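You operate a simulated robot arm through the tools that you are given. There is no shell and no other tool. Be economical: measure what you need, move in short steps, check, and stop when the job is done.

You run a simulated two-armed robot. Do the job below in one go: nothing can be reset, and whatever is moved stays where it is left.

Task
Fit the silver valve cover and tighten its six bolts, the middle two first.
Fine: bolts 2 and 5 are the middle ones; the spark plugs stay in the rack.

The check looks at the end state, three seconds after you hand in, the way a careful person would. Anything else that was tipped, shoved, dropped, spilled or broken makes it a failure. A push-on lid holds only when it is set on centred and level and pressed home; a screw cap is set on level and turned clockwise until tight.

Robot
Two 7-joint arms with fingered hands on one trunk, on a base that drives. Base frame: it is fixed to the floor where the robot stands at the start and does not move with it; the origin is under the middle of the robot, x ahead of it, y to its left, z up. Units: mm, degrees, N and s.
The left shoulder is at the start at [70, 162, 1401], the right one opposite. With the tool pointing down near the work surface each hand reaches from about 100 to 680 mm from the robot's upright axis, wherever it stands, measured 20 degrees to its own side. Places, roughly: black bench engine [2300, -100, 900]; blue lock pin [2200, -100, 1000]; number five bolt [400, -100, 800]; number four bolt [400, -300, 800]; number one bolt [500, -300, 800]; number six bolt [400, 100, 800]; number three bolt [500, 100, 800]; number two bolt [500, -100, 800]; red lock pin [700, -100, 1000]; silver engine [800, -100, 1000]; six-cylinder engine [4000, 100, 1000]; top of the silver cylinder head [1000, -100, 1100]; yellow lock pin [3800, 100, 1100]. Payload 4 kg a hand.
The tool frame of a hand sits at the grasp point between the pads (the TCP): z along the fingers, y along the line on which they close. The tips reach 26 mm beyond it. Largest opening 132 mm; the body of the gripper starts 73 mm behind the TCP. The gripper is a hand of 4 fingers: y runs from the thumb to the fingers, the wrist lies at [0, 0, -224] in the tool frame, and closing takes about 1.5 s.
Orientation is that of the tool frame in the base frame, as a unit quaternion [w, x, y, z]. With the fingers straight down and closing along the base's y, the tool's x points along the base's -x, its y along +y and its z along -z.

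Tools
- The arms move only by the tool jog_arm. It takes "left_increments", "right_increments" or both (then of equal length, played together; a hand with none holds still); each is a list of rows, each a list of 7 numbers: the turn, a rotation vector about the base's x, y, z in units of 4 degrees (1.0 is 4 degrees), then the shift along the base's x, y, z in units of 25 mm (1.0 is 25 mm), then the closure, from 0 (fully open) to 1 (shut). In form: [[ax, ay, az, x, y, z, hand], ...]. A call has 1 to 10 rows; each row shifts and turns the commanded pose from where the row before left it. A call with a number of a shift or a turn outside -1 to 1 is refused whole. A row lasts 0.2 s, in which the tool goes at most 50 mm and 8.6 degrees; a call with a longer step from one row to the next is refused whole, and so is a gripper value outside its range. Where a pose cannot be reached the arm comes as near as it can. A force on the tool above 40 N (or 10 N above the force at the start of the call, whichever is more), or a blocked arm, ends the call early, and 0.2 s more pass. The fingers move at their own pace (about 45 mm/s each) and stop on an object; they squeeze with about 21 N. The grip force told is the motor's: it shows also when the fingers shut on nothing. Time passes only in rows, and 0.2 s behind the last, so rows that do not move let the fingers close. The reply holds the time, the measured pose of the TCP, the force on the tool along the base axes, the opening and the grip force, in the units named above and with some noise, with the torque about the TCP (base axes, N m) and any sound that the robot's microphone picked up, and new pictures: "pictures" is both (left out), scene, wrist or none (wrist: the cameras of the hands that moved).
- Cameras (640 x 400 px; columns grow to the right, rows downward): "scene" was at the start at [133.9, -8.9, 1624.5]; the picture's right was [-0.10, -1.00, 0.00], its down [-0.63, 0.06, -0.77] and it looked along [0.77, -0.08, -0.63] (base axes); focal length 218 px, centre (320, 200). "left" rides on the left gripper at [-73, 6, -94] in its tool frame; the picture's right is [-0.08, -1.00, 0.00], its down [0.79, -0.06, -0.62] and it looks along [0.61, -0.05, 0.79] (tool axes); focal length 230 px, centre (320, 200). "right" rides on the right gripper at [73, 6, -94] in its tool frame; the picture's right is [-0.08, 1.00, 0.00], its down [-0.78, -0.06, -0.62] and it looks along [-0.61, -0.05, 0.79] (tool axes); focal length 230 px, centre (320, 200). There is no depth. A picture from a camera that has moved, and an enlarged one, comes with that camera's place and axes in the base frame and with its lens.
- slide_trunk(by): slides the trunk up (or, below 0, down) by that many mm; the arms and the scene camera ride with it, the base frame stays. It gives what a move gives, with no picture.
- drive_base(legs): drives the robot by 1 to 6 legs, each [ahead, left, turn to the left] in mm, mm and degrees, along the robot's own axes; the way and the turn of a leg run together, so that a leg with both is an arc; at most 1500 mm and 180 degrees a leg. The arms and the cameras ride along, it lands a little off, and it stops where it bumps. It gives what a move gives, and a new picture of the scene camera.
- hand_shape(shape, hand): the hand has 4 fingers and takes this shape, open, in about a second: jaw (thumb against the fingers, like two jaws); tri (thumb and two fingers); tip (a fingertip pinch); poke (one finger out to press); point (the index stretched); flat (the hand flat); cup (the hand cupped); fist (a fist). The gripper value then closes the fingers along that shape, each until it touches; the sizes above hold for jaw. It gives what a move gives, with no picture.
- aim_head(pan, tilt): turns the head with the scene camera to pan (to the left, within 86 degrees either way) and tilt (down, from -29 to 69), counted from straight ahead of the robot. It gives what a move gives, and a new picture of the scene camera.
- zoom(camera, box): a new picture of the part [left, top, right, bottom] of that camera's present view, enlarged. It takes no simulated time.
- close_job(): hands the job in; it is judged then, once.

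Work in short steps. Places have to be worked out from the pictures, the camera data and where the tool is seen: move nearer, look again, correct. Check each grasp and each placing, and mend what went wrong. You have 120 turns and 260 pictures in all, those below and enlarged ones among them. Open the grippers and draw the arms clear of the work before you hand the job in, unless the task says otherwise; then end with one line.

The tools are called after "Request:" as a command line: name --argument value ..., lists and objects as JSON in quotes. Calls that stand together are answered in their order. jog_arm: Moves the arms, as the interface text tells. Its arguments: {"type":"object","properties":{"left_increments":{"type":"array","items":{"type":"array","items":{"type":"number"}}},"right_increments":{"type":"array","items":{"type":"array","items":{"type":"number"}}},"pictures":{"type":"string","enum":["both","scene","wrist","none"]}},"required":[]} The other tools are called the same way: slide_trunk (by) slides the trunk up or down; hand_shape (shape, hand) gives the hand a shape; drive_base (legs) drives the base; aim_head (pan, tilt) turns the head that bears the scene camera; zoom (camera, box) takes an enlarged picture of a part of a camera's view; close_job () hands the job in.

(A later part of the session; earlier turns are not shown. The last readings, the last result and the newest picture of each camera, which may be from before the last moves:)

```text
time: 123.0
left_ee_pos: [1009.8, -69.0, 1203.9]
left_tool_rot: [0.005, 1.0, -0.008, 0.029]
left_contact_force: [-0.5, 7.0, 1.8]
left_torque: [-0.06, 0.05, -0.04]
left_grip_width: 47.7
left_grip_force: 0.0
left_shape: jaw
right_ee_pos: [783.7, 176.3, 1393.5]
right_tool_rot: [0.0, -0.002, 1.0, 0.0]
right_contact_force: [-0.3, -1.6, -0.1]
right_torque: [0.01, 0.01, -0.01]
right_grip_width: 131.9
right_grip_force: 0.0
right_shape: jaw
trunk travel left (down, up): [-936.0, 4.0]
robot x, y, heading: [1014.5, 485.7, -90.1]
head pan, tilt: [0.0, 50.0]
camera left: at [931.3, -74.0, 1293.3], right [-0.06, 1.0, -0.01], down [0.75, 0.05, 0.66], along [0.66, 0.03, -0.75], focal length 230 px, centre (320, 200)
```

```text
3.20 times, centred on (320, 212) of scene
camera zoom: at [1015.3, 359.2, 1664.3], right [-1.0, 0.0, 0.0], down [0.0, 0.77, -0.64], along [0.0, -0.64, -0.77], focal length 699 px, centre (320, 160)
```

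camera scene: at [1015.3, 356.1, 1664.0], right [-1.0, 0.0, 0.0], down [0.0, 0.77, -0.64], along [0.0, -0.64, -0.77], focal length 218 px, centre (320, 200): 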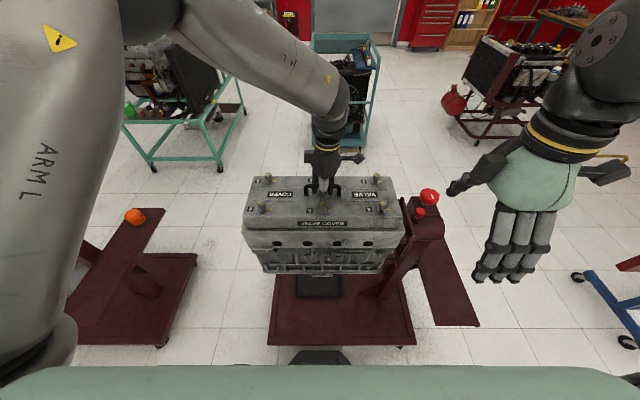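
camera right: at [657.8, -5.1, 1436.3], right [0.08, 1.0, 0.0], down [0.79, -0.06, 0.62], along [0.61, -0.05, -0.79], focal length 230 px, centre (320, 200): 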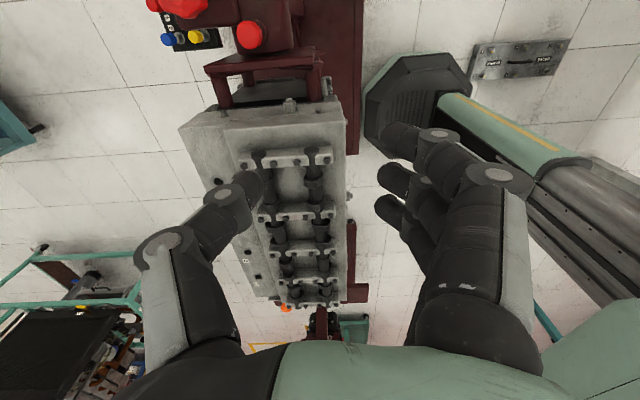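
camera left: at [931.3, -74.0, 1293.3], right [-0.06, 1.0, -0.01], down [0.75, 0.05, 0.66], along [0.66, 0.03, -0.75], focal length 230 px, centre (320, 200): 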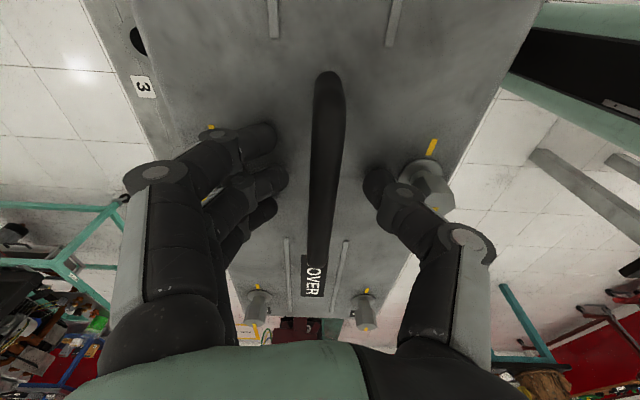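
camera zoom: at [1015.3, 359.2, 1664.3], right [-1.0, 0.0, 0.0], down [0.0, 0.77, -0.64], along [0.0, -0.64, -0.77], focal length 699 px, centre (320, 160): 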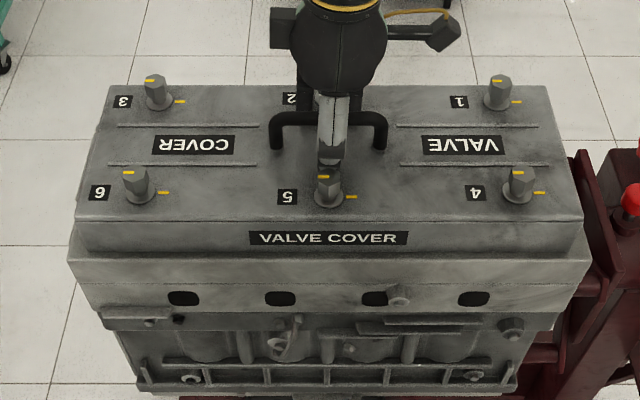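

Released; the thumb may touch bolt 5 (Fy 7 N), so I narrow slightly and lift straight out.

Request:
jog_arm --left_increments '[[0, 0, 0, 0, 0, 0, 0.72], [0, 0, 0, 0, 0, 0, 0.72], [0, 0, 0, 0, 0, 0.3, 0.72], [0, 0, 0, 0, 0, 0.6, 0.72], [0, 0, 0, 0, 0, 1, 0.72], [0, 0, 0, 0, 0, 1, 0.6], [0, 0, 0, 0, 0, 1, 0.6], [0, 0, 0, 0, 0, 1, 0.6], [0, 0, 0, 0, 0, 0, 0.6]]' --pictures "both"

Request:
zoom --camera "scene" --box '[220, 150, 420, 275]'

```text
time: 125.0
left_ee_pos: [1007.7, -71.4, 1324.6]
left_tool_rot: [0.003, 1.0, -0.008, 0.028]
left_contact_force: [0.0, 0.2, 0.3]
left_torque: [-0.01, 0.03, -0.02]
left_grip_width: 52.2
left_grip_force: 0.2
left_shape: jaw
right_ee_pos: [783.5, 173.8, 1391.9]
right_tool_rot: [0.001, -0.001, 1.0, 0.001]
right_contact_force: [-0.4, -0.1, 0.2]
right_torque: [0.03, 0.0, 0.02]
right_grip_width: 131.8
right_grip_force: 0.1
right_shape: jaw
trunk travel left (down, up): [-936.0, 4.0]
robot x, y, heading: [1016.9, 483.2, -89.6]
head pan, tilt: [0.0, 50.0]
camera scene: at [1015.2, 356.9, 1664.1], right [-1.0, 0.0, 0.0], down [0.0, 0.77, -0.64], along [0.0, -0.64, -0.77], focal length 218 px, centre (320, 200)
camera left: at [930.5, -74.9, 1415.3], right [-0.06, 1.0, -0.01], down [0.75, 0.05, 0.66], along [0.66, 0.03, -0.75], focal length 230 px, centre (320, 200)
```

scene: 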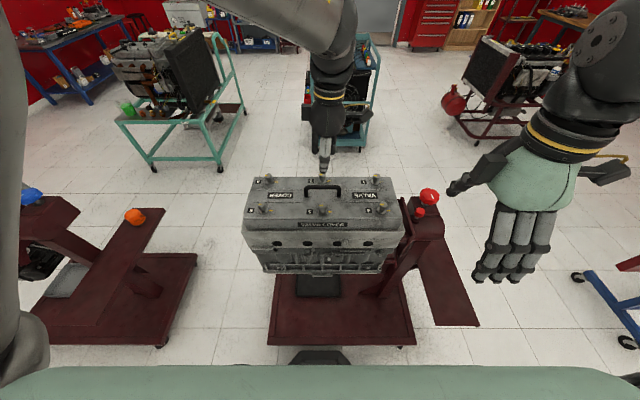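
left: 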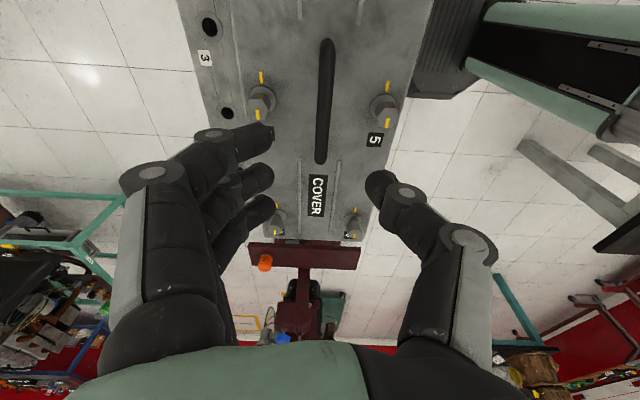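

```text
3.20 times, centred on (320, 212) of scene
camera zoom: at [1015.2, 356.9, 1664.1], right [-1.0, 0.0, 0.0], down [0.0, 0.77, -0.64], along [0.0, -0.64, -0.77], focal length 699 px, centre (320, 160)
```

zoom: 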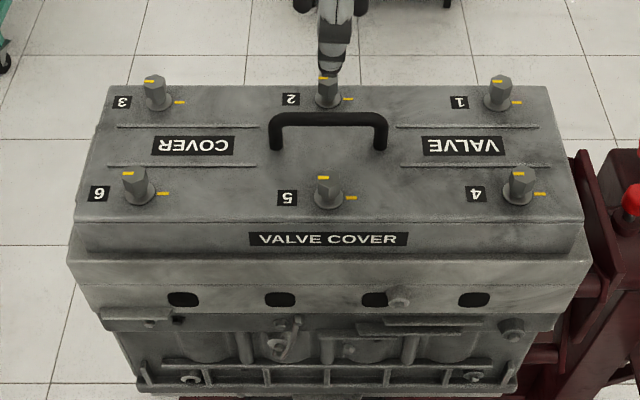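

The cover sits centred and level on the block (top z≈1169). Now the bolts; I zoom on the marks of the bolt heads.

Request:
zoom --camera "scene" --box '[310, 170, 350, 220]'

Request:
zoom --camera "left" --box '[350, 60, 430, 150]'

Request:
zoom --camera "left" --box '[220, 50, 300, 140]'

```text
8.00 times, centred on (330, 195) of scene
camera zoom: at [1015.2, 356.9, 1664.1], right [-1.0, 0.0, 0.0], down [0.0, 0.77, -0.64], along [0.0, -0.64, -0.77], focal length 1748 px, centre (240, 240)
```

zoom: 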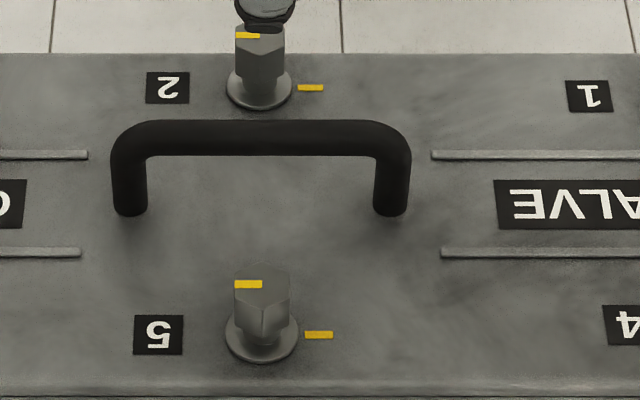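

```text
4.44 times, centred on (390, 105) of left
camera zoom: at [930.5, -74.9, 1415.3], right [-0.06, 1.0, -0.01], down [0.75, 0.05, 0.66], along [0.66, 0.03, -0.75], focal length 1022 px, centre (9, 622)
```

zoom: 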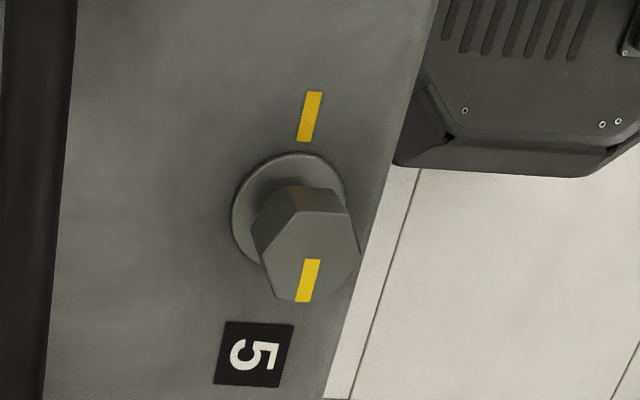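

```text
4.44 times, centred on (260, 95) of left
camera zoom: at [930.5, -74.9, 1415.3], right [-0.06, 1.0, -0.01], down [0.75, 0.05, 0.66], along [0.66, 0.03, -0.75], focal length 1022 px, centre (587, 667)
```

zoom: 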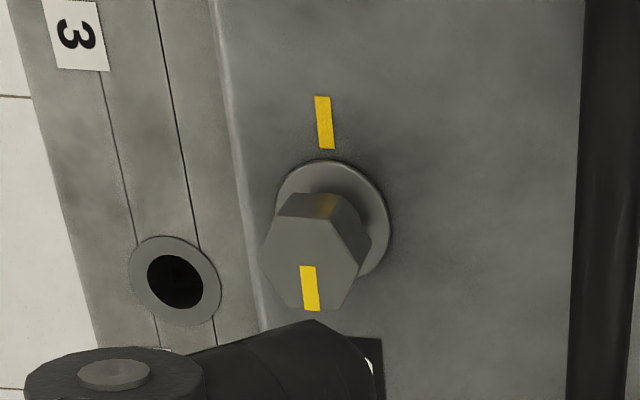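

Bolt marks stand 180° from the cover marks, so each bolt wants about half a turn clockwise. I give the left hand the three-finger shape and unwind it counter-clockwise above bolt 5 (≈(1008,−8)), levelling it again.

Request:
hand_shape --hand "left" --shape "tri"

Request:
jog_arm --left_increments '[[0, 0.08, 1, 0, 0.25, 0, 0], [0, 0.08, 1, 0, 0.25, 0, 0], [0, 0.08, 1, 0, 0.25, 0, 0], [0, 0.08, 1, 0, 0.25, 0, 0], [0, 0.08, 1, 0, 0.25, 0, 0], [0, 0.08, 1, 0, 0.25, 0, 0], [0, 0.08, 1, 0, 0.25, 0, 0], [0, 0.08, 1, 0, 0.25, 0, 0], [0, 0.08, 1, 0, 0.25, 0, 0], [0, 0.08, 1, 0, 0.25, 0, 0]]' --pictures "none"

Request:
jog_arm --left_increments '[[0, 0, 1, 0, 0, 0, 0], [0, 0, 1, 0, 0, 0, 0], [0, 0, 1, 0, 0, 0, 0], [0, 0, 1, 0, 0, 0, 0], [0, 0, 1, 0, 0, 0, 0], [0, 0, 1, 0, 0, 0, 0], [0, 0, 1, 0, 0, 0, 0], [0, 0, 1, 0, 0, 0, 0], [0, 0, 1, 0, 0, 0, 0], [0, 0, 1, 0, 0, 0, 0]]' --pictures "none"

Request:
jog_arm --left_increments '[[0, 0, 1, 0, 0, 0, 0], [0, 0, 1, 0, 0, 0, 0], [0, 0, 1, 0, 0, 0, 0], [0, 0, 1, 0, 0, 0, 0], [0, 0, 1, 0, 0, 0, 0], [0, 0, 1, 0, 0, 0, 0], [0, 0, 1, 0, 0, 0, 0], [0, 0, 1, 0, 0, 0, 0], [0, 0, 1, 0, 0, 0, 0], [0, 0, 1, 0, 0, 0, 0]]' --pictures "both"

```text
time: 125.9
left_ee_pos: [1007.8, -71.1, 1323.2]
left_tool_rot: [0.005, 1.0, -0.008, 0.028]
left_contact_force: [-1.2, 0.9, -0.7]
left_torque: [-0.01, 0.01, -0.01]
left_grip_width: 131.9
left_grip_force: 0.1
left_shape: tri
right_ee_pos: [783.9, 173.9, 1392.6]
right_tool_rot: [0.0, -0.001, 1.0, 0.001]
right_contact_force: [-0.1, -0.1, 0.5]
right_torque: [-0.01, -0.02, -0.02]
right_grip_width: 131.8
right_grip_force: 0.1
right_shape: jaw
trunk travel left (down, up): [-936.0, 4.0]
robot x, y, heading: [1018.7, 484.0, -90.1]
head pan, tilt: [0.0, 50.0]
```

```text
time: 128.1
left_ee_pos: [1009.2, -9.6, 1324.1]
left_tool_rot: [-0.005, 0.942, 0.335, 0.001]
left_contact_force: [0.7, -0.5, 0.3]
left_torque: [0.02, 0.04, -0.03]
left_grip_width: 131.6
left_grip_force: 0.1
left_shape: tri
right_ee_pos: [784.6, 173.0, 1393.1]
right_tool_rot: [0.0, -0.001, 1.0, 0.001]
right_contact_force: [-0.2, -0.3, -0.1]
right_torque: [-0.01, -0.02, -0.02]
right_grip_width: 132.1
right_grip_force: 0.2
right_shape: jaw
trunk travel left (down, up): [-936.0, 4.0]
robot x, y, heading: [1017.7, 485.0, -90.2]
head pan, tilt: [0.0, 50.0]
```

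```text
time: 130.3
left_ee_pos: [1008.9, -10.7, 1325.0]
left_tool_rot: [-0.004, 0.771, 0.637, -0.001]
left_contact_force: [0.3, -0.3, 0.4]
left_torque: [0.02, -0.02, -0.01]
left_grip_width: 131.9
left_grip_force: 0.1
left_shape: tri
right_ee_pos: [784.2, 172.8, 1393.5]
right_tool_rot: [0.0, -0.001, 1.0, 0.001]
right_contact_force: [0.4, 0.3, -0.9]
right_torque: [0.03, -0.02, 0.0]
right_grip_width: 132.0
right_grip_force: 0.0
right_shape: jaw
trunk travel left (down, up): [-936.0, 4.0]
robot x, y, heading: [1016.5, 486.7, -90.0]
head pan, tilt: [0.0, 50.0]
```

```text
time: 132.5
left_ee_pos: [1008.4, -9.9, 1324.8]
left_tool_rot: [-0.004, 0.507, 0.862, -0.003]
left_contact_force: [-0.4, 0.0, 0.3]
left_torque: [-0.01, 0.02, 0.01]
left_grip_width: 131.9
left_grip_force: 0.0
left_shape: tri
right_ee_pos: [784.0, 174.3, 1393.9]
right_tool_rot: [0.0, -0.001, 1.0, 0.001]
right_contact_force: [-0.2, 0.2, 0.8]
right_torque: [0.01, -0.02, 0.03]
right_grip_width: 131.9
right_grip_force: 0.1
right_shape: jaw
trunk travel left (down, up): [-936.0, 4.0]
robot x, y, heading: [1014.3, 486.9, -89.8]
head pan, tilt: [0.0, 50.0]
camera scene: at [1015.4, 356.9, 1664.1], right [-1.0, 0.0, 0.0], down [0.0, 0.77, -0.64], along [0.0, -0.64, -0.77], focal length 218 px, centre (320, 200)
camera left: at [1051.0, -71.7, 1419.4], right [-0.83, -0.55, 0.01], down [-0.43, 0.66, 0.62], along [-0.35, 0.51, -0.78], focal length 230 px, centre (320, 200)
```

scene: 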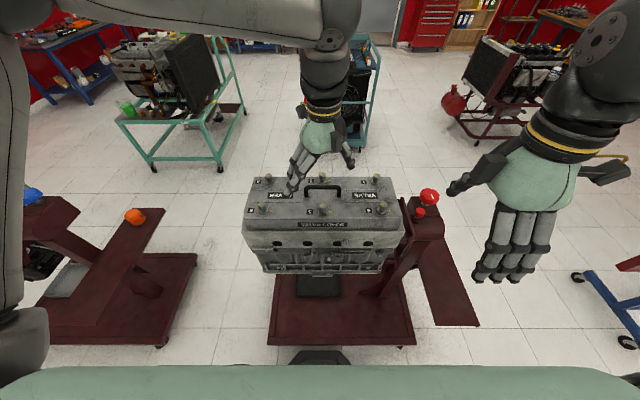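
left: 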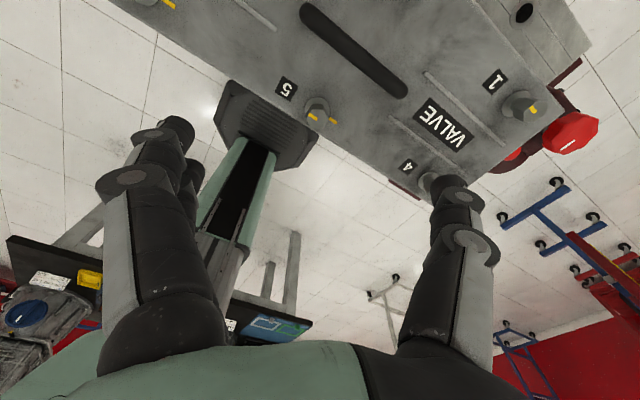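

Bolt 5 at ≈(1010,−9), right under the hand. Turn on to the start yaw, pre-close, and descend to just above the head.

Request:
jog_arm --left_increments '[[0, 0, 1, 0, 0, -0.3, 0.5], [0, 0, 1, 0, 0, -0.3, 0.5], [0, 0, 1, 0, 0, -0.3, 0.5], [0, 0, 1, 0, 0, -0.3, 0.5], [0, 0, 1, 0, 0, -0.3, 0.5], [0, 0, 1, 0, 0, -0.3, 0.6], [0, 0, 1, 0, 0, -0.3, 0.6], [0, 0, 1, 0, 0, -0.3, 0.6], [0, 0, 1, 0, 0, -0.3, 0.6], [0, 0, 1, 0, 0, -0.3, 0.6]]' --pictures "none"

Request:
jog_arm --left_increments '[[0, 0, 1, 0.04, 0, 0, 0.6], [0, 0, 1, 0.04, 0, 0, 0.6], [0, 0, 1, 0, 0, 0, 0.6], [0, 0, 1, 0, 0, 0, 0.6]]' --pictures "both"

Request:
zoom --camera "scene" --box '[260, 150, 380, 225]'

```text
time: 134.7
left_ee_pos: [1008.8, -10.0, 1250.3]
left_tool_rot: [-0.002, 0.181, 0.983, -0.004]
left_contact_force: [0.0, 0.6, 0.4]
left_torque: [0.02, -0.02, -0.02]
left_grip_width: 53.3
left_grip_force: 0.1
left_shape: tri
right_ee_pos: [784.4, 174.0, 1392.8]
right_tool_rot: [0.0, -0.001, 1.0, 0.002]
right_contact_force: [-0.8, 0.6, -0.5]
right_torque: [0.0, 0.0, -0.05]
right_grip_width: 132.1
right_grip_force: 0.1
right_shape: jaw
trunk travel left (down, up): [-936.0, 4.0]
robot x, y, heading: [1018.7, 486.6, -89.8]
head pan, tilt: [0.0, 50.0]
```

```text
time: 135.7
left_ee_pos: [1011.6, -10.4, 1249.0]
left_tool_rot: [-0.002, 0.043, 0.999, -0.004]
left_contact_force: [-0.3, -1.4, -0.3]
left_torque: [-0.01, -0.01, 0.02]
left_grip_width: 53.8
left_grip_force: 0.2
left_shape: tri
right_ee_pos: [783.0, 173.3, 1393.8]
right_tool_rot: [0.0, -0.001, 1.0, 0.001]
right_contact_force: [0.0, 0.1, -0.1]
right_torque: [0.0, -0.01, 0.02]
right_grip_width: 132.2
right_grip_force: 0.0
right_shape: jaw
trunk travel left (down, up): [-936.0, 4.0]
robot x, y, heading: [1015.7, 483.8, -90.2]
head pan, tilt: [0.0, 50.0]
camera scene: at [1015.3, 357.1, 1664.1], right [-1.0, 0.0, 0.0], down [0.0, 0.77, -0.64], along [0.0, -0.64, -0.77], focal length 218 px, centre (320, 200)
camera left: at [1084.7, -10.4, 1343.3], right [-0.01, -1.0, 0.01], down [-0.78, 0.01, 0.62], along [-0.62, 0.0, -0.78], focal length 230 px, centre (320, 200)
```

scene: 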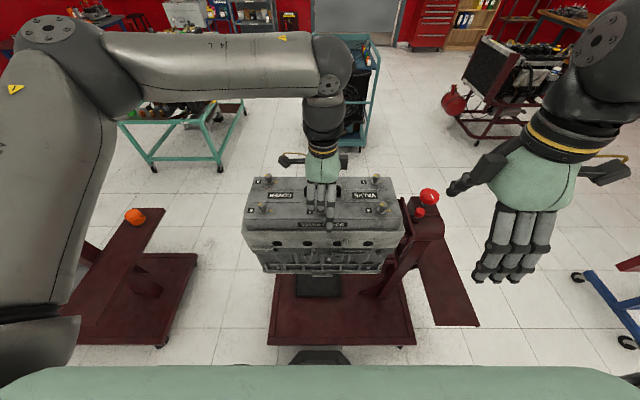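
left: 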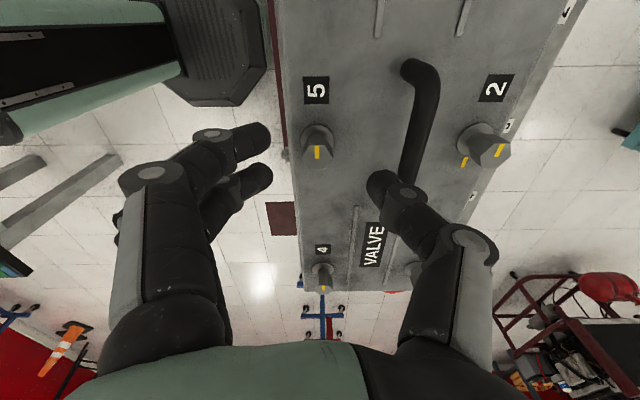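

```text
5.33 times, centred on (320, 188) of scene
camera zoom: at [1015.3, 357.1, 1664.1], right [-1.0, 0.0, 0.0], down [0.0, 0.77, -0.64], along [0.0, -0.64, -0.77], focal length 1165 px, centre (320, 267)
```

zoom: 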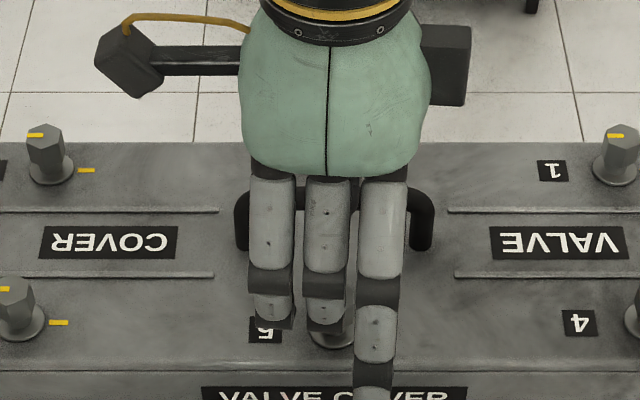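

The tri shape leaves a finger sticking out that could hit the handle later, so I go back to jaw. Bolt 5 ≈(1011.5,−8.7); descend onto it and close.

Request:
hand_shape --hand "left" --shape "jaw"

Request:
jog_arm --left_increments '[[0, 0, 0, 0, 0.06, 0, 0.6], [0, 0, 0, 0, 0, 0, 0.6], [0, 0, 0, 0, 0, 0, 0.6], [0, 0, 0, 0, 0, 0, 0.6], [0, 0, 0, 0, 0, -0.4, 0.6], [0, 0, 0, 0, 0, -0.4, 0.6], [0, 0, 0, 0, 0, -0.4, 0.6], [0, 0, 0, 0, 0, -0.4, 0.6], [0, 0, 0, 0, 0, 0, 0.6]]' --pictures "wrist"

Request:
jog_arm --left_increments '[[0, 0, 0, 0, 0, 0, 1], [0, 0, 0, 0, 0, 0, 1], [0, 0, 0, 0, 0, 0, 1], [0, 0, 0, 0, 0, 0, 1], [0, 0, 0, 0, 0, 0, 1]]' --pictures "both"

Request:
zoom --camera "scene" --box '[260, 150, 380, 225]'

```text
time: 136.6
left_ee_pos: [1010.3, -9.9, 1247.9]
left_tool_rot: [-0.002, 0.044, 0.999, -0.004]
left_contact_force: [0.5, -0.1, 0.2]
left_torque: [-0.01, 0.02, -0.02]
left_grip_width: 131.9
left_grip_force: 0.1
left_shape: jaw
right_ee_pos: [783.7, 175.0, 1391.5]
right_tool_rot: [0.0, -0.001, 1.0, 0.001]
right_contact_force: [0.1, -0.3, -0.1]
right_torque: [0.0, 0.0, 0.03]
right_grip_width: 131.9
right_grip_force: 0.3
right_shape: jaw
trunk travel left (down, up): [-936.0, 4.0]
robot x, y, heading: [1019.6, 485.1, -89.8]
head pan, tilt: [0.0, 50.0]
```

```text
time: 138.6
left_ee_pos: [1010.6, -9.8, 1209.7]
left_tool_rot: [-0.002, 0.042, 0.999, -0.004]
left_contact_force: [-0.2, 0.1, 0.8]
left_torque: [0.0, -0.01, 0.01]
left_grip_width: 52.9
left_grip_force: 0.1
left_shape: jaw
right_ee_pos: [783.6, 173.8, 1393.6]
right_tool_rot: [0.0, -0.001, 1.0, 0.001]
right_contact_force: [0.0, 0.4, 0.2]
right_torque: [0.0, 0.01, 0.01]
right_grip_width: 131.9
right_grip_force: 0.1
right_shape: jaw
trunk travel left (down, up): [-936.0, 4.0]
robot x, y, heading: [1020.0, 486.9, -89.7]
head pan, tilt: [0.0, 50.0]
camera left: at [1085.6, -10.1, 1304.3], right [-0.01, -1.0, 0.01], down [-0.78, 0.01, 0.62], along [-0.62, 0.0, -0.78], focal length 230 px, centre (320, 200)
```

left: 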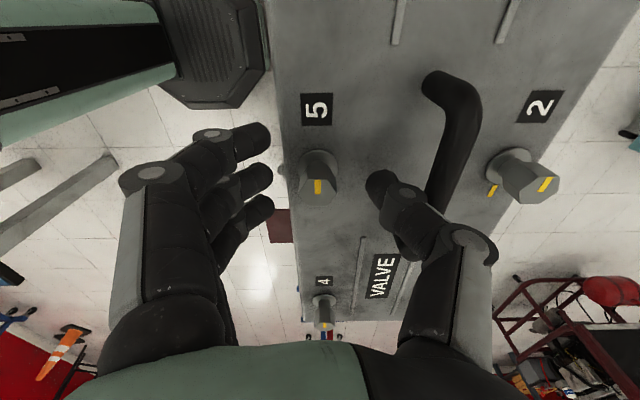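

```text
time: 139.8
left_ee_pos: [1010.5, -11.8, 1210.1]
left_tool_rot: [-0.001, 0.042, 0.999, -0.004]
left_contact_force: [-0.7, -3.5, 0.0]
left_torque: [0.07, -0.02, -0.01]
left_grip_width: 1.7
left_grip_force: 21.0
left_shape: jaw
right_ee_pos: [783.3, 173.9, 1391.8]
right_tool_rot: [0.0, -0.001, 1.0, 0.002]
right_contact_force: [0.5, -0.1, 0.7]
right_torque: [0.02, -0.01, 0.02]
right_grip_width: 132.0
right_grip_force: 0.0
right_shape: jaw
trunk travel left (down, up): [-936.0, 4.0]
robot x, y, heading: [1015.4, 486.2, -89.9]
head pan, tilt: [0.0, 50.0]
camera scene: at [1015.2, 355.4, 1664.0], right [-1.0, 0.0, 0.0], down [0.0, 0.77, -0.64], along [0.0, -0.64, -0.77], focal length 218 px, centre (320, 200)
camera left: at [1085.5, -11.7, 1303.8], right [-0.01, -1.0, 0.01], down [-0.78, 0.01, 0.62], along [-0.62, 0.0, -0.78], focal length 230 px, centre (320, 200)
```

scene: 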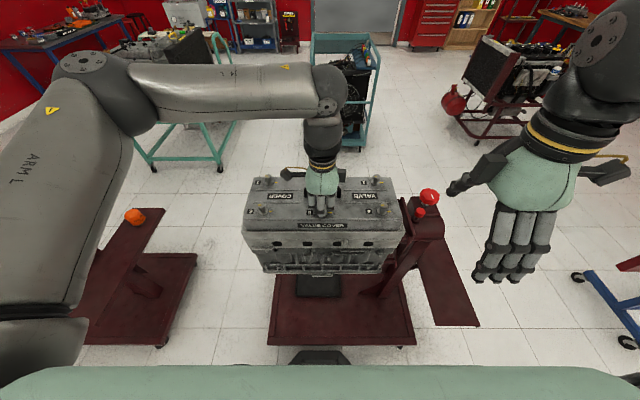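
left: 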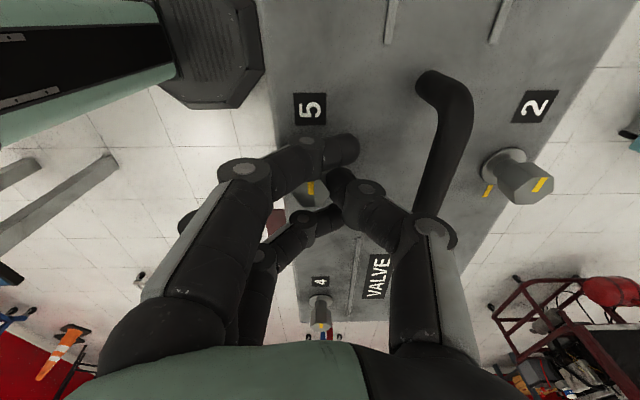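

```text
5.33 times, centred on (320, 188) of scene
camera zoom: at [1015.2, 355.4, 1664.0], right [-1.0, 0.0, 0.0], down [0.0, 0.77, -0.64], along [0.0, -0.64, -0.77], focal length 1165 px, centre (320, 267)
```

zoom: 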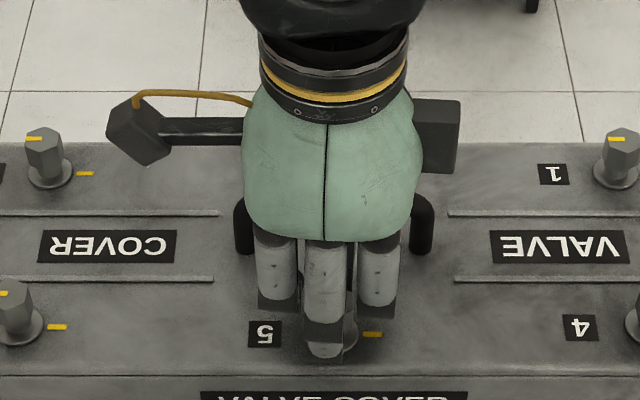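

The middle finger and thumb hold the head. Turn clockwise 40° as a test and look at the mark.

Request:
jog_arm --left_increments '[[0, 0, -1, 0, 0.02, 0, 1], [0, 0, -1, 0, 0, 0, 1], [0, 0, -1, 0, 0, 0, 1], [0, 0, -1, 0, 0, 0, 1], [0, 0, -1, 0, 0, 0, 1], [0, 0, -1, 0, 0, 0, 1], [0, 0, -1, 0, 0, 0, 1], [0, 0, -1, 0, 0, 0, 1], [0, 0, -1, 0, 0, 0, 1], [0, 0, -1, 0, 0, 0, 1]]' --pictures "wrist"

Request:
zoom --camera "scene" --box '[260, 150, 380, 225]'

```text
time: 142.0
left_ee_pos: [1008.4, -8.9, 1209.2]
left_tool_rot: [-0.004, 0.384, 0.923, -0.004]
left_contact_force: [-8.7, -2.5, -0.9]
left_torque: [-0.01, 0.12, 0.05]
left_grip_width: 1.3
left_grip_force: 20.4
left_shape: jaw
right_ee_pos: [779.4, 173.1, 1392.1]
right_tool_rot: [0.001, 0.0, 1.0, 0.001]
right_contact_force: [0.4, -0.9, -0.6]
right_torque: [-0.01, 0.03, 0.02]
right_grip_width: 132.1
right_grip_force: 0.0
right_shape: jaw
trunk travel left (down, up): [-936.0, 4.0]
robot x, y, heading: [1013.6, 483.4, -90.1]
head pan, tilt: [0.0, 50.0]
camera left: at [1064.9, -57.4, 1304.3], right [-0.65, -0.76, 0.01], down [-0.59, 0.51, 0.62], along [-0.48, 0.4, -0.78], focal length 230 px, centre (320, 200)
```

left: 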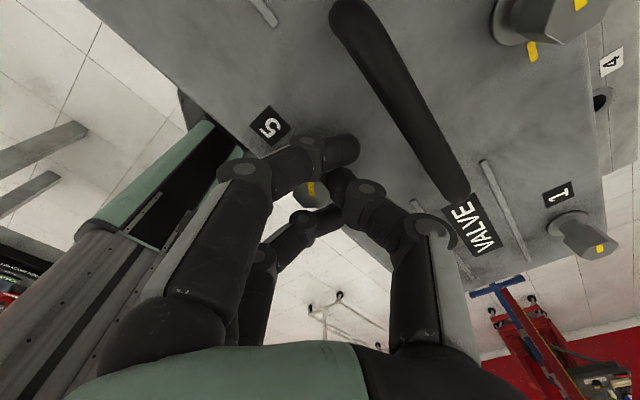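

```text
5.33 times, centred on (320, 188) of scene
camera zoom: at [1012.4, 355.6, 1664.0], right [-1.0, 0.0, 0.0], down [0.0, 0.77, -0.64], along [0.0, -0.64, -0.77], focal length 1165 px, centre (320, 267)
```

zoom: 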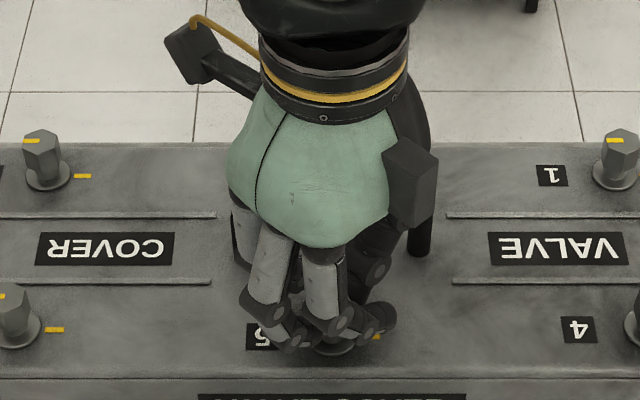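

The bolt turns with the hand (mark stayed fixed in the wrist view). Continue another 80°.

Request:
jog_arm --left_increments '[[0, 0, -1, 0, 0, 0, 1], [0, 0, -1, 0, 0, 0, 1], [0, 0, -1, 0, 0, 0, 1], [0, 0, -1, 0, 0, 0, 1], [0, 0, -1, 0, 0, 0, 1], [0, 0, -1, 0, 0, 0, 1], [0, 0, -1, 0, 0, 0, 1], [0, 0, -1, 0, 0, 0, 1], [0, 0, -1, 0, 0, 0, 1], [0, 0, -1, 0, 0, 0, 1]]' --pictures "none"

Request:
jog_arm --left_increments '[[0, 0, -1, 0, 0, 0, 1], [0, 0, -1, 0, 0, 0, 1], [0, 0, -1, 0, 0, 0, 1], [0, 0, -1, 0, 0, 0, 1], [0, 0, -1, 0, 0, 0, 1], [0, 0, -1, 0, 0, 0, 1], [0, 0, -1, 0, 0, 0, 1], [0, 0, -1, 0, 0, 0, 1], [0, 0, -1, 0, 0, 0, 1], [0, 0, -1, 0, 0, 0, 1]]' --pictures "wrist"

Request:
zoom --camera "scene" --box '[260, 150, 380, 225]'

```text
time: 144.2
left_ee_pos: [1005.6, -8.4, 1210.1]
left_tool_rot: [-0.004, 0.676, 0.737, 0.0]
left_contact_force: [-13.2, -2.7, 2.4]
left_torque: [-0.04, 0.24, 0.07]
left_grip_width: 1.9
left_grip_force: 21.3
left_shape: jaw
right_ee_pos: [779.3, 173.5, 1393.3]
right_tool_rot: [0.002, -0.001, 1.0, 0.0]
right_contact_force: [0.2, 1.6, -0.4]
right_torque: [0.01, -0.02, 0.01]
right_grip_width: 132.0
right_grip_force: 0.0
right_shape: jaw
trunk travel left (down, up): [-936.0, 4.0]
robot x, y, heading: [1019.4, 486.5, -89.8]
head pan, tilt: [0.0, 50.0]
```

```text
time: 146.4
left_ee_pos: [1006.2, -6.3, 1210.8]
left_tool_rot: [-0.004, 0.887, 0.461, 0.0]
left_contact_force: [-15.9, 5.8, 0.9]
left_torque: [0.09, 0.27, 0.03]
left_grip_width: 2.4
left_grip_force: 21.3
left_shape: jaw
right_ee_pos: [779.4, 174.9, 1392.3]
right_tool_rot: [0.002, -0.001, 1.0, 0.001]
right_contact_force: [-0.4, 0.0, 0.1]
right_torque: [-0.01, -0.02, -0.02]
right_grip_width: 131.9
right_grip_force: 0.0
right_shape: jaw
trunk travel left (down, up): [-936.0, 4.0]
robot x, y, heading: [1016.5, 482.5, -90.0]
head pan, tilt: [0.0, 50.0]
camera left: at [969.6, -70.6, 1304.3], right [-0.86, 0.51, 0.01], down [0.4, 0.67, 0.62], along [0.31, 0.54, -0.78], focal length 230 px, centre (320, 200)
```

left: 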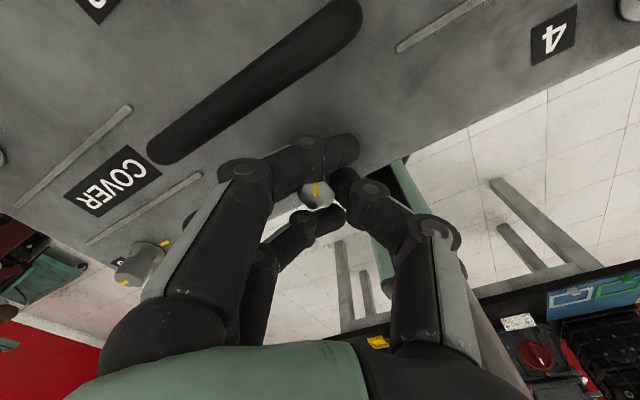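

```text
5.33 times, centred on (320, 188) of scene
camera zoom: at [1010.6, 359.2, 1664.3], right [-1.0, 0.0, 0.0], down [0.0, 0.77, -0.64], along [0.0, -0.64, -0.77], focal length 1165 px, centre (320, 267)
```

zoom: 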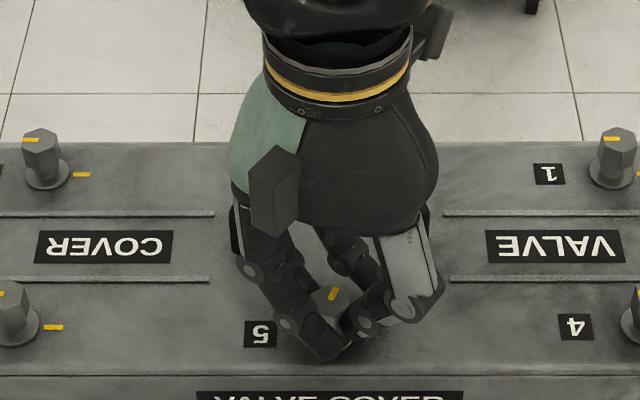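

Mark follows (≈120°). Relieve the side force a little (−x) and turn on 60°.

Request:
jog_arm --left_increments '[[0, 0, -1, -0.1, 0.03, 0, 1], [0, 0, -1, -0.1, 0.03, 0, 1], [0, 0, -1, 0, 0, 0, 1], [0, 0, -1, 0, 0, 0, 1], [0, 0, -1, 0, 0, 0, 1], [0, 0, -1, 0, 0, 0, 1], [0, 0, -1, 0, 0, 0, 1], [0, 0, -1, 0, 0, 0, 1], [0, 0, -1, 0, 0, 0, 1], [0, 0, -1, 0, 0, 0, 1]]' --pictures "none"

Request:
jog_arm --left_increments '[[0, 0, -1, 0, 0, 0, 1], [0, 0, -1, 0, 0, 0, 1], [0, 0, -1, 0, 0, 0, 1], [0, 0, -1, 0, 0, 0, 1], [0, 0, -1, 0, 0, 0, 1], [0, 0, 0, 0, 0, 0, 1]]' --pictures "wrist"

Request:
zoom --camera "scene" --box '[260, 150, 380, 225]'

```text
time: 148.6
left_ee_pos: [1004.9, -4.0, 1210.3]
left_tool_rot: [-0.003, 0.991, 0.131, 0.001]
left_contact_force: [-2.7, 10.8, 1.1]
left_torque: [0.18, 0.05, 0.03]
left_grip_width: 1.9
left_grip_force: 21.1
left_shape: jaw
right_ee_pos: [783.0, 176.9, 1393.6]
right_tool_rot: [0.001, -0.001, 1.0, 0.0]
right_contact_force: [-0.2, 0.6, 0.9]
right_torque: [-0.03, 0.0, 0.01]
right_grip_width: 131.9
right_grip_force: 0.1
right_shape: jaw
trunk travel left (down, up): [-936.0, 4.0]
robot x, y, heading: [1019.1, 486.2, -90.0]
head pan, tilt: [0.0, 50.0]
```

```text
time: 150.0
left_ee_pos: [1006.4, -3.7, 1210.1]
left_tool_rot: [-0.003, 0.999, -0.045, 0.002]
left_contact_force: [-2.9, 13.0, -0.8]
left_torque: [0.2, 0.06, 0.04]
left_grip_width: 2.2
left_grip_force: 20.8
left_shape: jaw
right_ee_pos: [782.6, 175.9, 1393.4]
right_tool_rot: [0.0, -0.001, 1.0, 0.0]
right_contact_force: [0.7, 0.3, 0.4]
right_torque: [-0.02, 0.03, -0.03]
right_grip_width: 132.2
right_grip_force: 0.0
right_shape: jaw
trunk travel left (down, up): [-936.0, 4.0]
robot x, y, heading: [1019.2, 485.9, -89.8]
head pan, tilt: [0.0, 50.0]
camera left: at [932.9, -3.7, 1304.8], right [0.01, 1.0, 0.01], down [0.78, -0.01, 0.62], along [0.62, 0.0, -0.78], focal length 230 px, centre (320, 200)
```

left: 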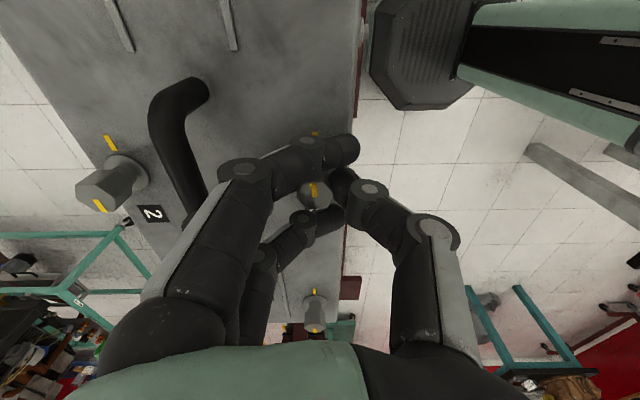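

```text
5.33 times, centred on (320, 188) of scene
camera zoom: at [1015.4, 360.2, 1664.3], right [-1.0, 0.0, 0.0], down [0.0, 0.76, -0.64], along [0.0, -0.64, -0.76], focal length 1165 px, centre (320, 267)
```

zoom: 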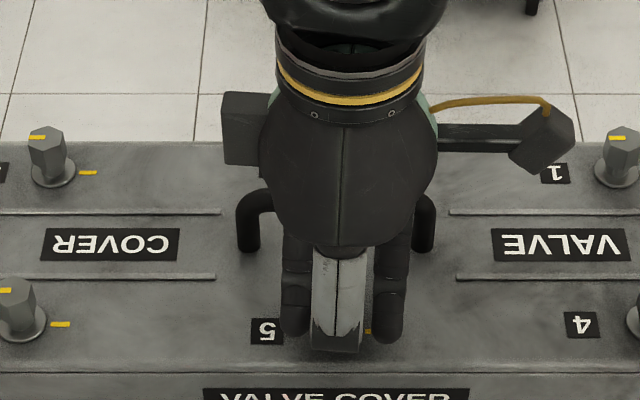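

The mark now seems lined up with the cover mark. Release, rise and check.

Request:
jog_arm --left_increments '[[0, 0, 0, 0, 0, 0, 0.6], [0, 0, 0, 0, 0, 0, 0.6], [0, 0, 0, 0, 0, 0, 0.6], [0, 0, 0, 0, 0, 0, 0.6], [0, 0, 0, 0, 0, 0.5, 0.6], [0, 0, 0, 0, 0, 0.6, 0.6], [0, 0, 0, 0, 0, 0.6, 0.6]]' --pictures "wrist"

Request:
zoom --camera "left" --box '[250, 70, 410, 170]'

Request:
zoom --camera "scene" --box '[220, 150, 420, 275]'

```text
time: 151.6
left_ee_pos: [1004.4, -5.7, 1252.3]
left_tool_rot: [-0.005, 0.999, -0.042, 0.003]
left_contact_force: [0.3, -0.3, 0.0]
left_torque: [-0.04, -0.02, -0.02]
left_grip_width: 52.3
left_grip_force: 0.1
left_shape: jaw
right_ee_pos: [784.0, 175.9, 1392.5]
right_tool_rot: [0.001, 0.0, 1.0, 0.0]
right_contact_force: [0.3, -0.3, 0.7]
right_torque: [0.0, -0.05, -0.05]
right_grip_width: 131.7
right_grip_force: 0.1
right_shape: jaw
trunk travel left (down, up): [-936.0, 4.0]
robot x, y, heading: [1012.8, 483.9, -90.0]
head pan, tilt: [0.0, 50.0]
camera left: at [932.2, -5.9, 1346.8], right [0.01, 1.0, 0.01], down [0.78, -0.01, 0.62], along [0.62, 0.0, -0.78], focal length 230 px, centre (320, 200)
```

left: 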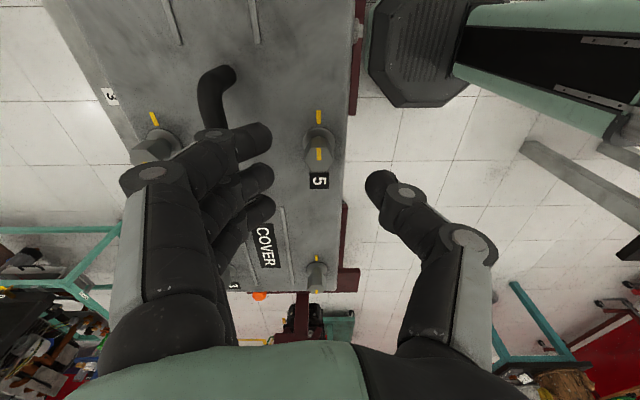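

```text
4.00 times, centred on (330, 120) of left
camera zoom: at [932.2, -5.9, 1346.8], right [0.01, 1.0, 0.01], down [0.78, -0.01, 0.62], along [0.62, 0.0, -0.78], focal length 920 px, centre (280, 520)
```

zoom: 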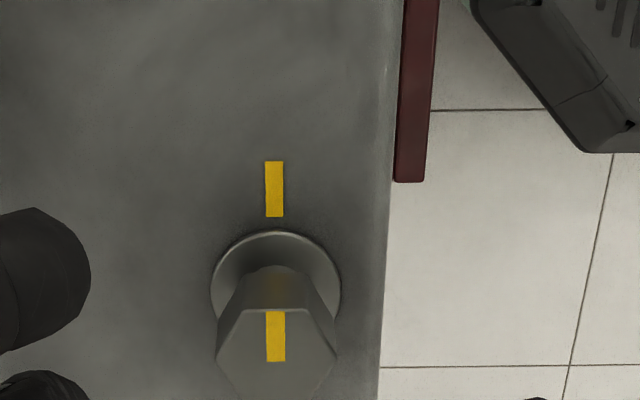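

```text
3.20 times, centred on (320, 212) of scene
camera zoom: at [1015.5, 358.2, 1664.2], right [-1.0, 0.0, 0.0], down [0.0, 0.77, -0.64], along [0.0, -0.64, -0.77], focal length 699 px, centre (320, 160)
```

zoom: 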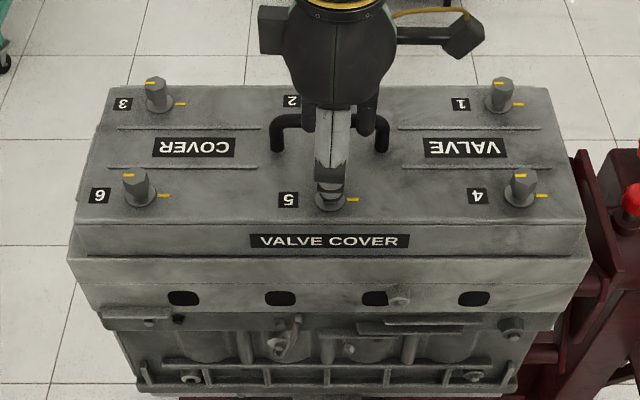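

Bolt 5 is turned exactly to its mark, and the cover hasn't moved. Next bolt 2 (≈(1008,−124)): rise, unwind 180° and move over.

Request:
jog_arm --left_increments '[[0, 0, 1, 0, 0, 0.5, 0.6], [0, 0, 1, 0, 0, 0.5, 0.6], [0, 0, 1, 0, 0, 0.5, 0.6], [0, 0, 1, 0, 0, 0.5, 0.6], [0, 0, 1, 0, -0.5, 0, 0.6], [0, 0, 1, 0, -0.5, 0, 0.6], [0, 0, 1, 0, -0.5, 0, 0.6], [0, 0, 1, 0, -0.5, 0, 0.6], [0, 0, 1, 0, -0.5, 0, 0.6], [0, 0, 1, 0, -0.5, 0, 0.6]]' --pictures "none"

Request:
jog_arm --left_increments '[[0, 0, 1, 0.02, -0.45, 0, 0.6], [0, 0, 1, 0.02, -0.45, 0, 0.6], [0, 0, 1, 0.02, -0.45, 0, 0.6], [0, 0, 1, 0.02, -0.45, 0, 0.6], [0, 0, 1, 0, 0, 0, 0.6], [0, 0, 1, 0, 0, 0, 0.6], [0, 0, 1, 0, 0, 0, 0.6], [0, 0, 1, 0, 0, 0, 0.6], [0, 0, 1, 0, 0, 0, 0.6], [0, 0, 1, 0, 0, 0, 0.6]]' --pictures "none"

Request:
jog_arm --left_increments '[[0, 0, 1, 0, 0, 0, 0.6], [0, 0, 1, 0, 0, 0, 0.6], [0, 0, 1, 0, 0, 0, 0.6], [0, 0, 1, 0, 0, 0, 0.6], [0, 0, 1, 0, 0, 0, 0.6], [0, 0, 1, 0, 0, 0, 0.6], [0, 0, 1, 0, 0, 0, 0.6], [0, 0, 1, 0, 0, 0, 0.6], [0, 0, 1, 0, 0, 0, 0.6], [0, 0, 1, 0, 0, 0, 0.6]]' --pictures "none"

Request:
jog_arm --left_increments '[[0, 0, 1, 0, 0, 0, 0.6], [0, 0, 1, 0, 0, 0, 0.6], [0, 0, 1, 0, 0, 0, 0.6], [0, 0, 1, 0, 0, 0, 0.6], [0, 0, 1, 0, 0, 0, 0.6], [0, 0, 1, 0, 0, -0.4, 0.6], [0, 0, 1, 0, 0, -0.4, 0.6], [0, 0, 1, 0, 0, -0.4, 0.6], [0, 0, 1, 0, 0, -0.4, 0.6], [0, 0, 1, 0, 0, -0.4, 0.6]]' --pictures "wrist"

```text
time: 153.8
left_ee_pos: [1005.6, -82.2, 1303.3]
left_tool_rot: [-0.006, 0.953, 0.302, 0.001]
left_contact_force: [0.7, 0.7, 0.0]
left_torque: [0.0, 0.0, -0.02]
left_grip_width: 52.0
left_grip_force: 0.1
left_shape: jaw
right_ee_pos: [782.8, 173.9, 1393.5]
right_tool_rot: [0.0, -0.001, 1.0, 0.001]
right_contact_force: [0.0, 0.5, 0.8]
right_torque: [-0.03, 0.02, 0.03]
right_grip_width: 131.9
right_grip_force: 0.2
right_shape: jaw
trunk travel left (down, up): [-936.0, 4.0]
robot x, y, heading: [1016.1, 484.9, -90.1]
head pan, tilt: [0.0, 50.0]
```

```text
time: 156.0
left_ee_pos: [1007.5, -127.0, 1301.8]
left_tool_rot: [-0.005, 0.793, 0.61, -0.001]
left_contact_force: [0.3, 0.0, -0.8]
left_torque: [0.05, -0.01, -0.04]
left_grip_width: 52.0
left_grip_force: 0.0
left_shape: jaw
right_ee_pos: [784.8, 174.9, 1392.4]
right_tool_rot: [0.0, -0.001, 1.0, 0.001]
right_contact_force: [0.5, -0.2, -0.3]
right_torque: [0.02, 0.0, 0.03]
right_grip_width: 131.9
right_grip_force: 0.1
right_shape: jaw
trunk travel left (down, up): [-936.0, 4.0]
robot x, y, heading: [1019.1, 483.5, -90.2]
head pan, tilt: [0.0, 50.0]
```

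```text
time: 158.2
left_ee_pos: [1006.7, -126.5, 1302.5]
left_tool_rot: [-0.004, 0.537, 0.843, -0.003]
left_contact_force: [0.2, 0.5, -0.3]
left_torque: [0.0, 0.01, -0.01]
left_grip_width: 51.9
left_grip_force: 0.2
left_shape: jaw
right_ee_pos: [782.9, 173.3, 1392.6]
right_tool_rot: [0.0, -0.001, 1.0, 0.001]
right_contact_force: [0.2, -0.3, 0.0]
right_torque: [0.0, -0.01, -0.01]
right_grip_width: 131.7
right_grip_force: 0.0
right_shape: jaw
trunk travel left (down, up): [-936.0, 4.0]
robot x, y, heading: [1016.3, 487.3, -89.8]
head pan, tilt: [0.0, 50.0]
```

```text
time: 160.4
left_ee_pos: [1008.1, -127.9, 1252.9]
left_tool_rot: [-0.003, 0.215, 0.977, -0.003]
left_contact_force: [-0.6, 0.2, -0.7]
left_torque: [-0.01, 0.02, -0.01]
left_grip_width: 51.9
left_grip_force: 0.0
left_shape: jaw
right_ee_pos: [783.0, 172.9, 1393.1]
right_tool_rot: [-0.001, -0.001, 1.0, 0.001]
right_contact_force: [0.6, -0.1, 0.1]
right_torque: [0.0, -0.03, 0.0]
right_grip_width: 131.7
right_grip_force: 0.0
right_shape: jaw
trunk travel left (down, up): [-936.0, 4.0]
robot x, y, heading: [1017.6, 484.5, -89.8]
head pan, tilt: [0.0, 50.0]
camera left: at [1077.3, -152.7, 1345.0], right [-0.35, -0.94, 0.01], down [-0.73, 0.28, 0.62], along [-0.58, 0.21, -0.78], focal length 230 px, centre (320, 200)
```

left: 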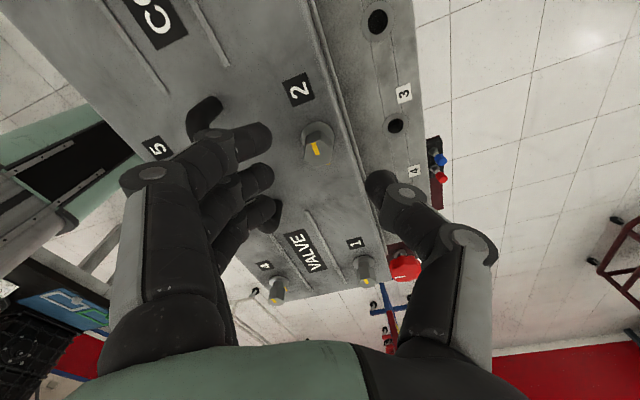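

Bolt 2 ≈(1011,−127). From bolt 5 I learned the pinch centre lies ≈5 mm from the TCP toward the fingers; I account for this now. Finish unwinding, descend and close.

Request:
jog_arm --left_increments '[[0, 0, 1, 0.022, -0.034, 0, 0.6], [0, 0, 1, 0.022, -0.034, 0, 0.6], [0, 0, 1, 0.022, -0.034, 0, 0.6], [0, 0, 1, 0.022, -0.034, 0, 0.6], [0, 0, 1, 0.022, -0.034, 0, 0.6], [0, 0, 0, 0, 0, -0.45, 0.6], [0, 0, 0, 0, 0, -0.45, 0.6], [0, 0, 0, 0, 0, -0.45, 0.6], [0, 0, 0, 0, 0, -0.4, 0.6]]' --pictures "wrist"

Request:
jog_arm --left_increments '[[0, 0, 0, 0, 0, 0, 1], [0, 0, 0, 0, 0, 0, 1], [0, 0, 0, 0, 0, 0, 1], [0, 0, 0, 0, 0, 0, 1], [0, 0, 0, 0, 0, 0, 1]]' --pictures "wrist"

Request:
zoom --camera "scene" --box '[260, 140, 380, 215]'

```text
time: 162.4
left_ee_pos: [1011.1, -131.0, 1208.3]
left_tool_rot: [-0.003, 0.043, 0.999, -0.005]
left_contact_force: [-0.7, -0.5, 1.1]
left_torque: [0.02, 0.03, 0.0]
left_grip_width: 52.2
left_grip_force: 0.1
left_shape: jaw
right_ee_pos: [783.2, 173.0, 1393.1]
right_tool_rot: [0.0, -0.001, 1.0, 0.001]
right_contact_force: [-0.9, 0.2, -0.3]
right_torque: [0.02, 0.0, 0.01]
right_grip_width: 132.0
right_grip_force: 0.0
right_shape: jaw
trunk travel left (down, up): [-936.0, 4.0]
robot x, y, heading: [1019.8, 486.1, -90.0]
head pan, tilt: [0.0, 50.0]
camera left: at [1084.7, -131.6, 1301.9], right [-0.01, -1.0, 0.01], down [-0.78, 0.01, 0.62], along [-0.62, 0.0, -0.78], focal length 230 px, centre (320, 200)
```

left: 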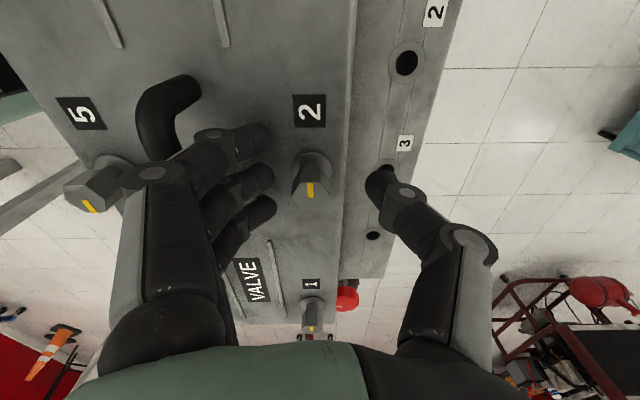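

```text
time: 163.6
left_ee_pos: [1009.9, -133.2, 1207.8]
left_tool_rot: [-0.001, 0.042, 0.999, -0.004]
left_contact_force: [-0.8, -5.2, 0.5]
left_torque: [0.05, 0.06, 0.0]
left_grip_width: 0.2
left_grip_force: 20.8
left_shape: jaw
right_ee_pos: [783.6, 171.8, 1392.8]
right_tool_rot: [0.0, -0.001, 1.0, 0.003]
right_contact_force: [0.3, -0.4, 0.6]
right_torque: [0.0, 0.05, 0.02]
right_grip_width: 131.8
right_grip_force: 0.0
right_shape: jaw
trunk travel left (down, up): [-936.0, 4.0]
robot x, y, heading: [1018.5, 486.3, -89.8]
head pan, tilt: [0.0, 50.0]
camera left: at [1084.5, -133.1, 1301.7], right [-0.01, -1.0, 0.01], down [-0.78, 0.01, 0.62], along [-0.62, 0.0, -0.78], focal length 230 px, centre (320, 200)
```

left: 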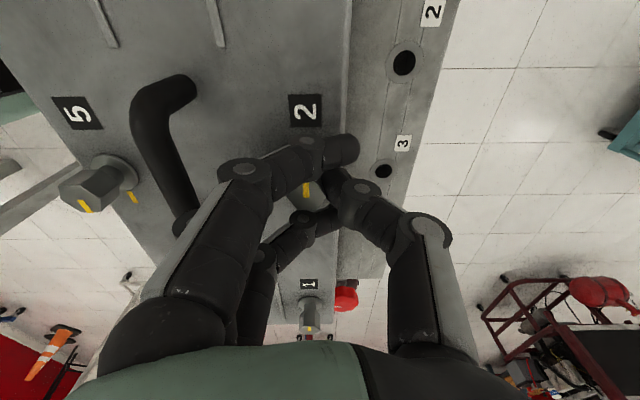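

```text
5.33 times, centred on (320, 178) of scene
camera zoom: at [1015.1, 354.8, 1663.9], right [-1.0, 0.0, 0.0], down [0.0, 0.77, -0.64], along [0.0, -0.64, -0.77], focal length 1165 px, centre (320, 320)
```

zoom: 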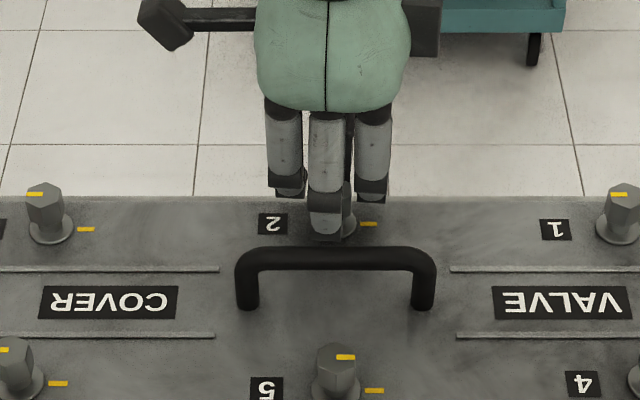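

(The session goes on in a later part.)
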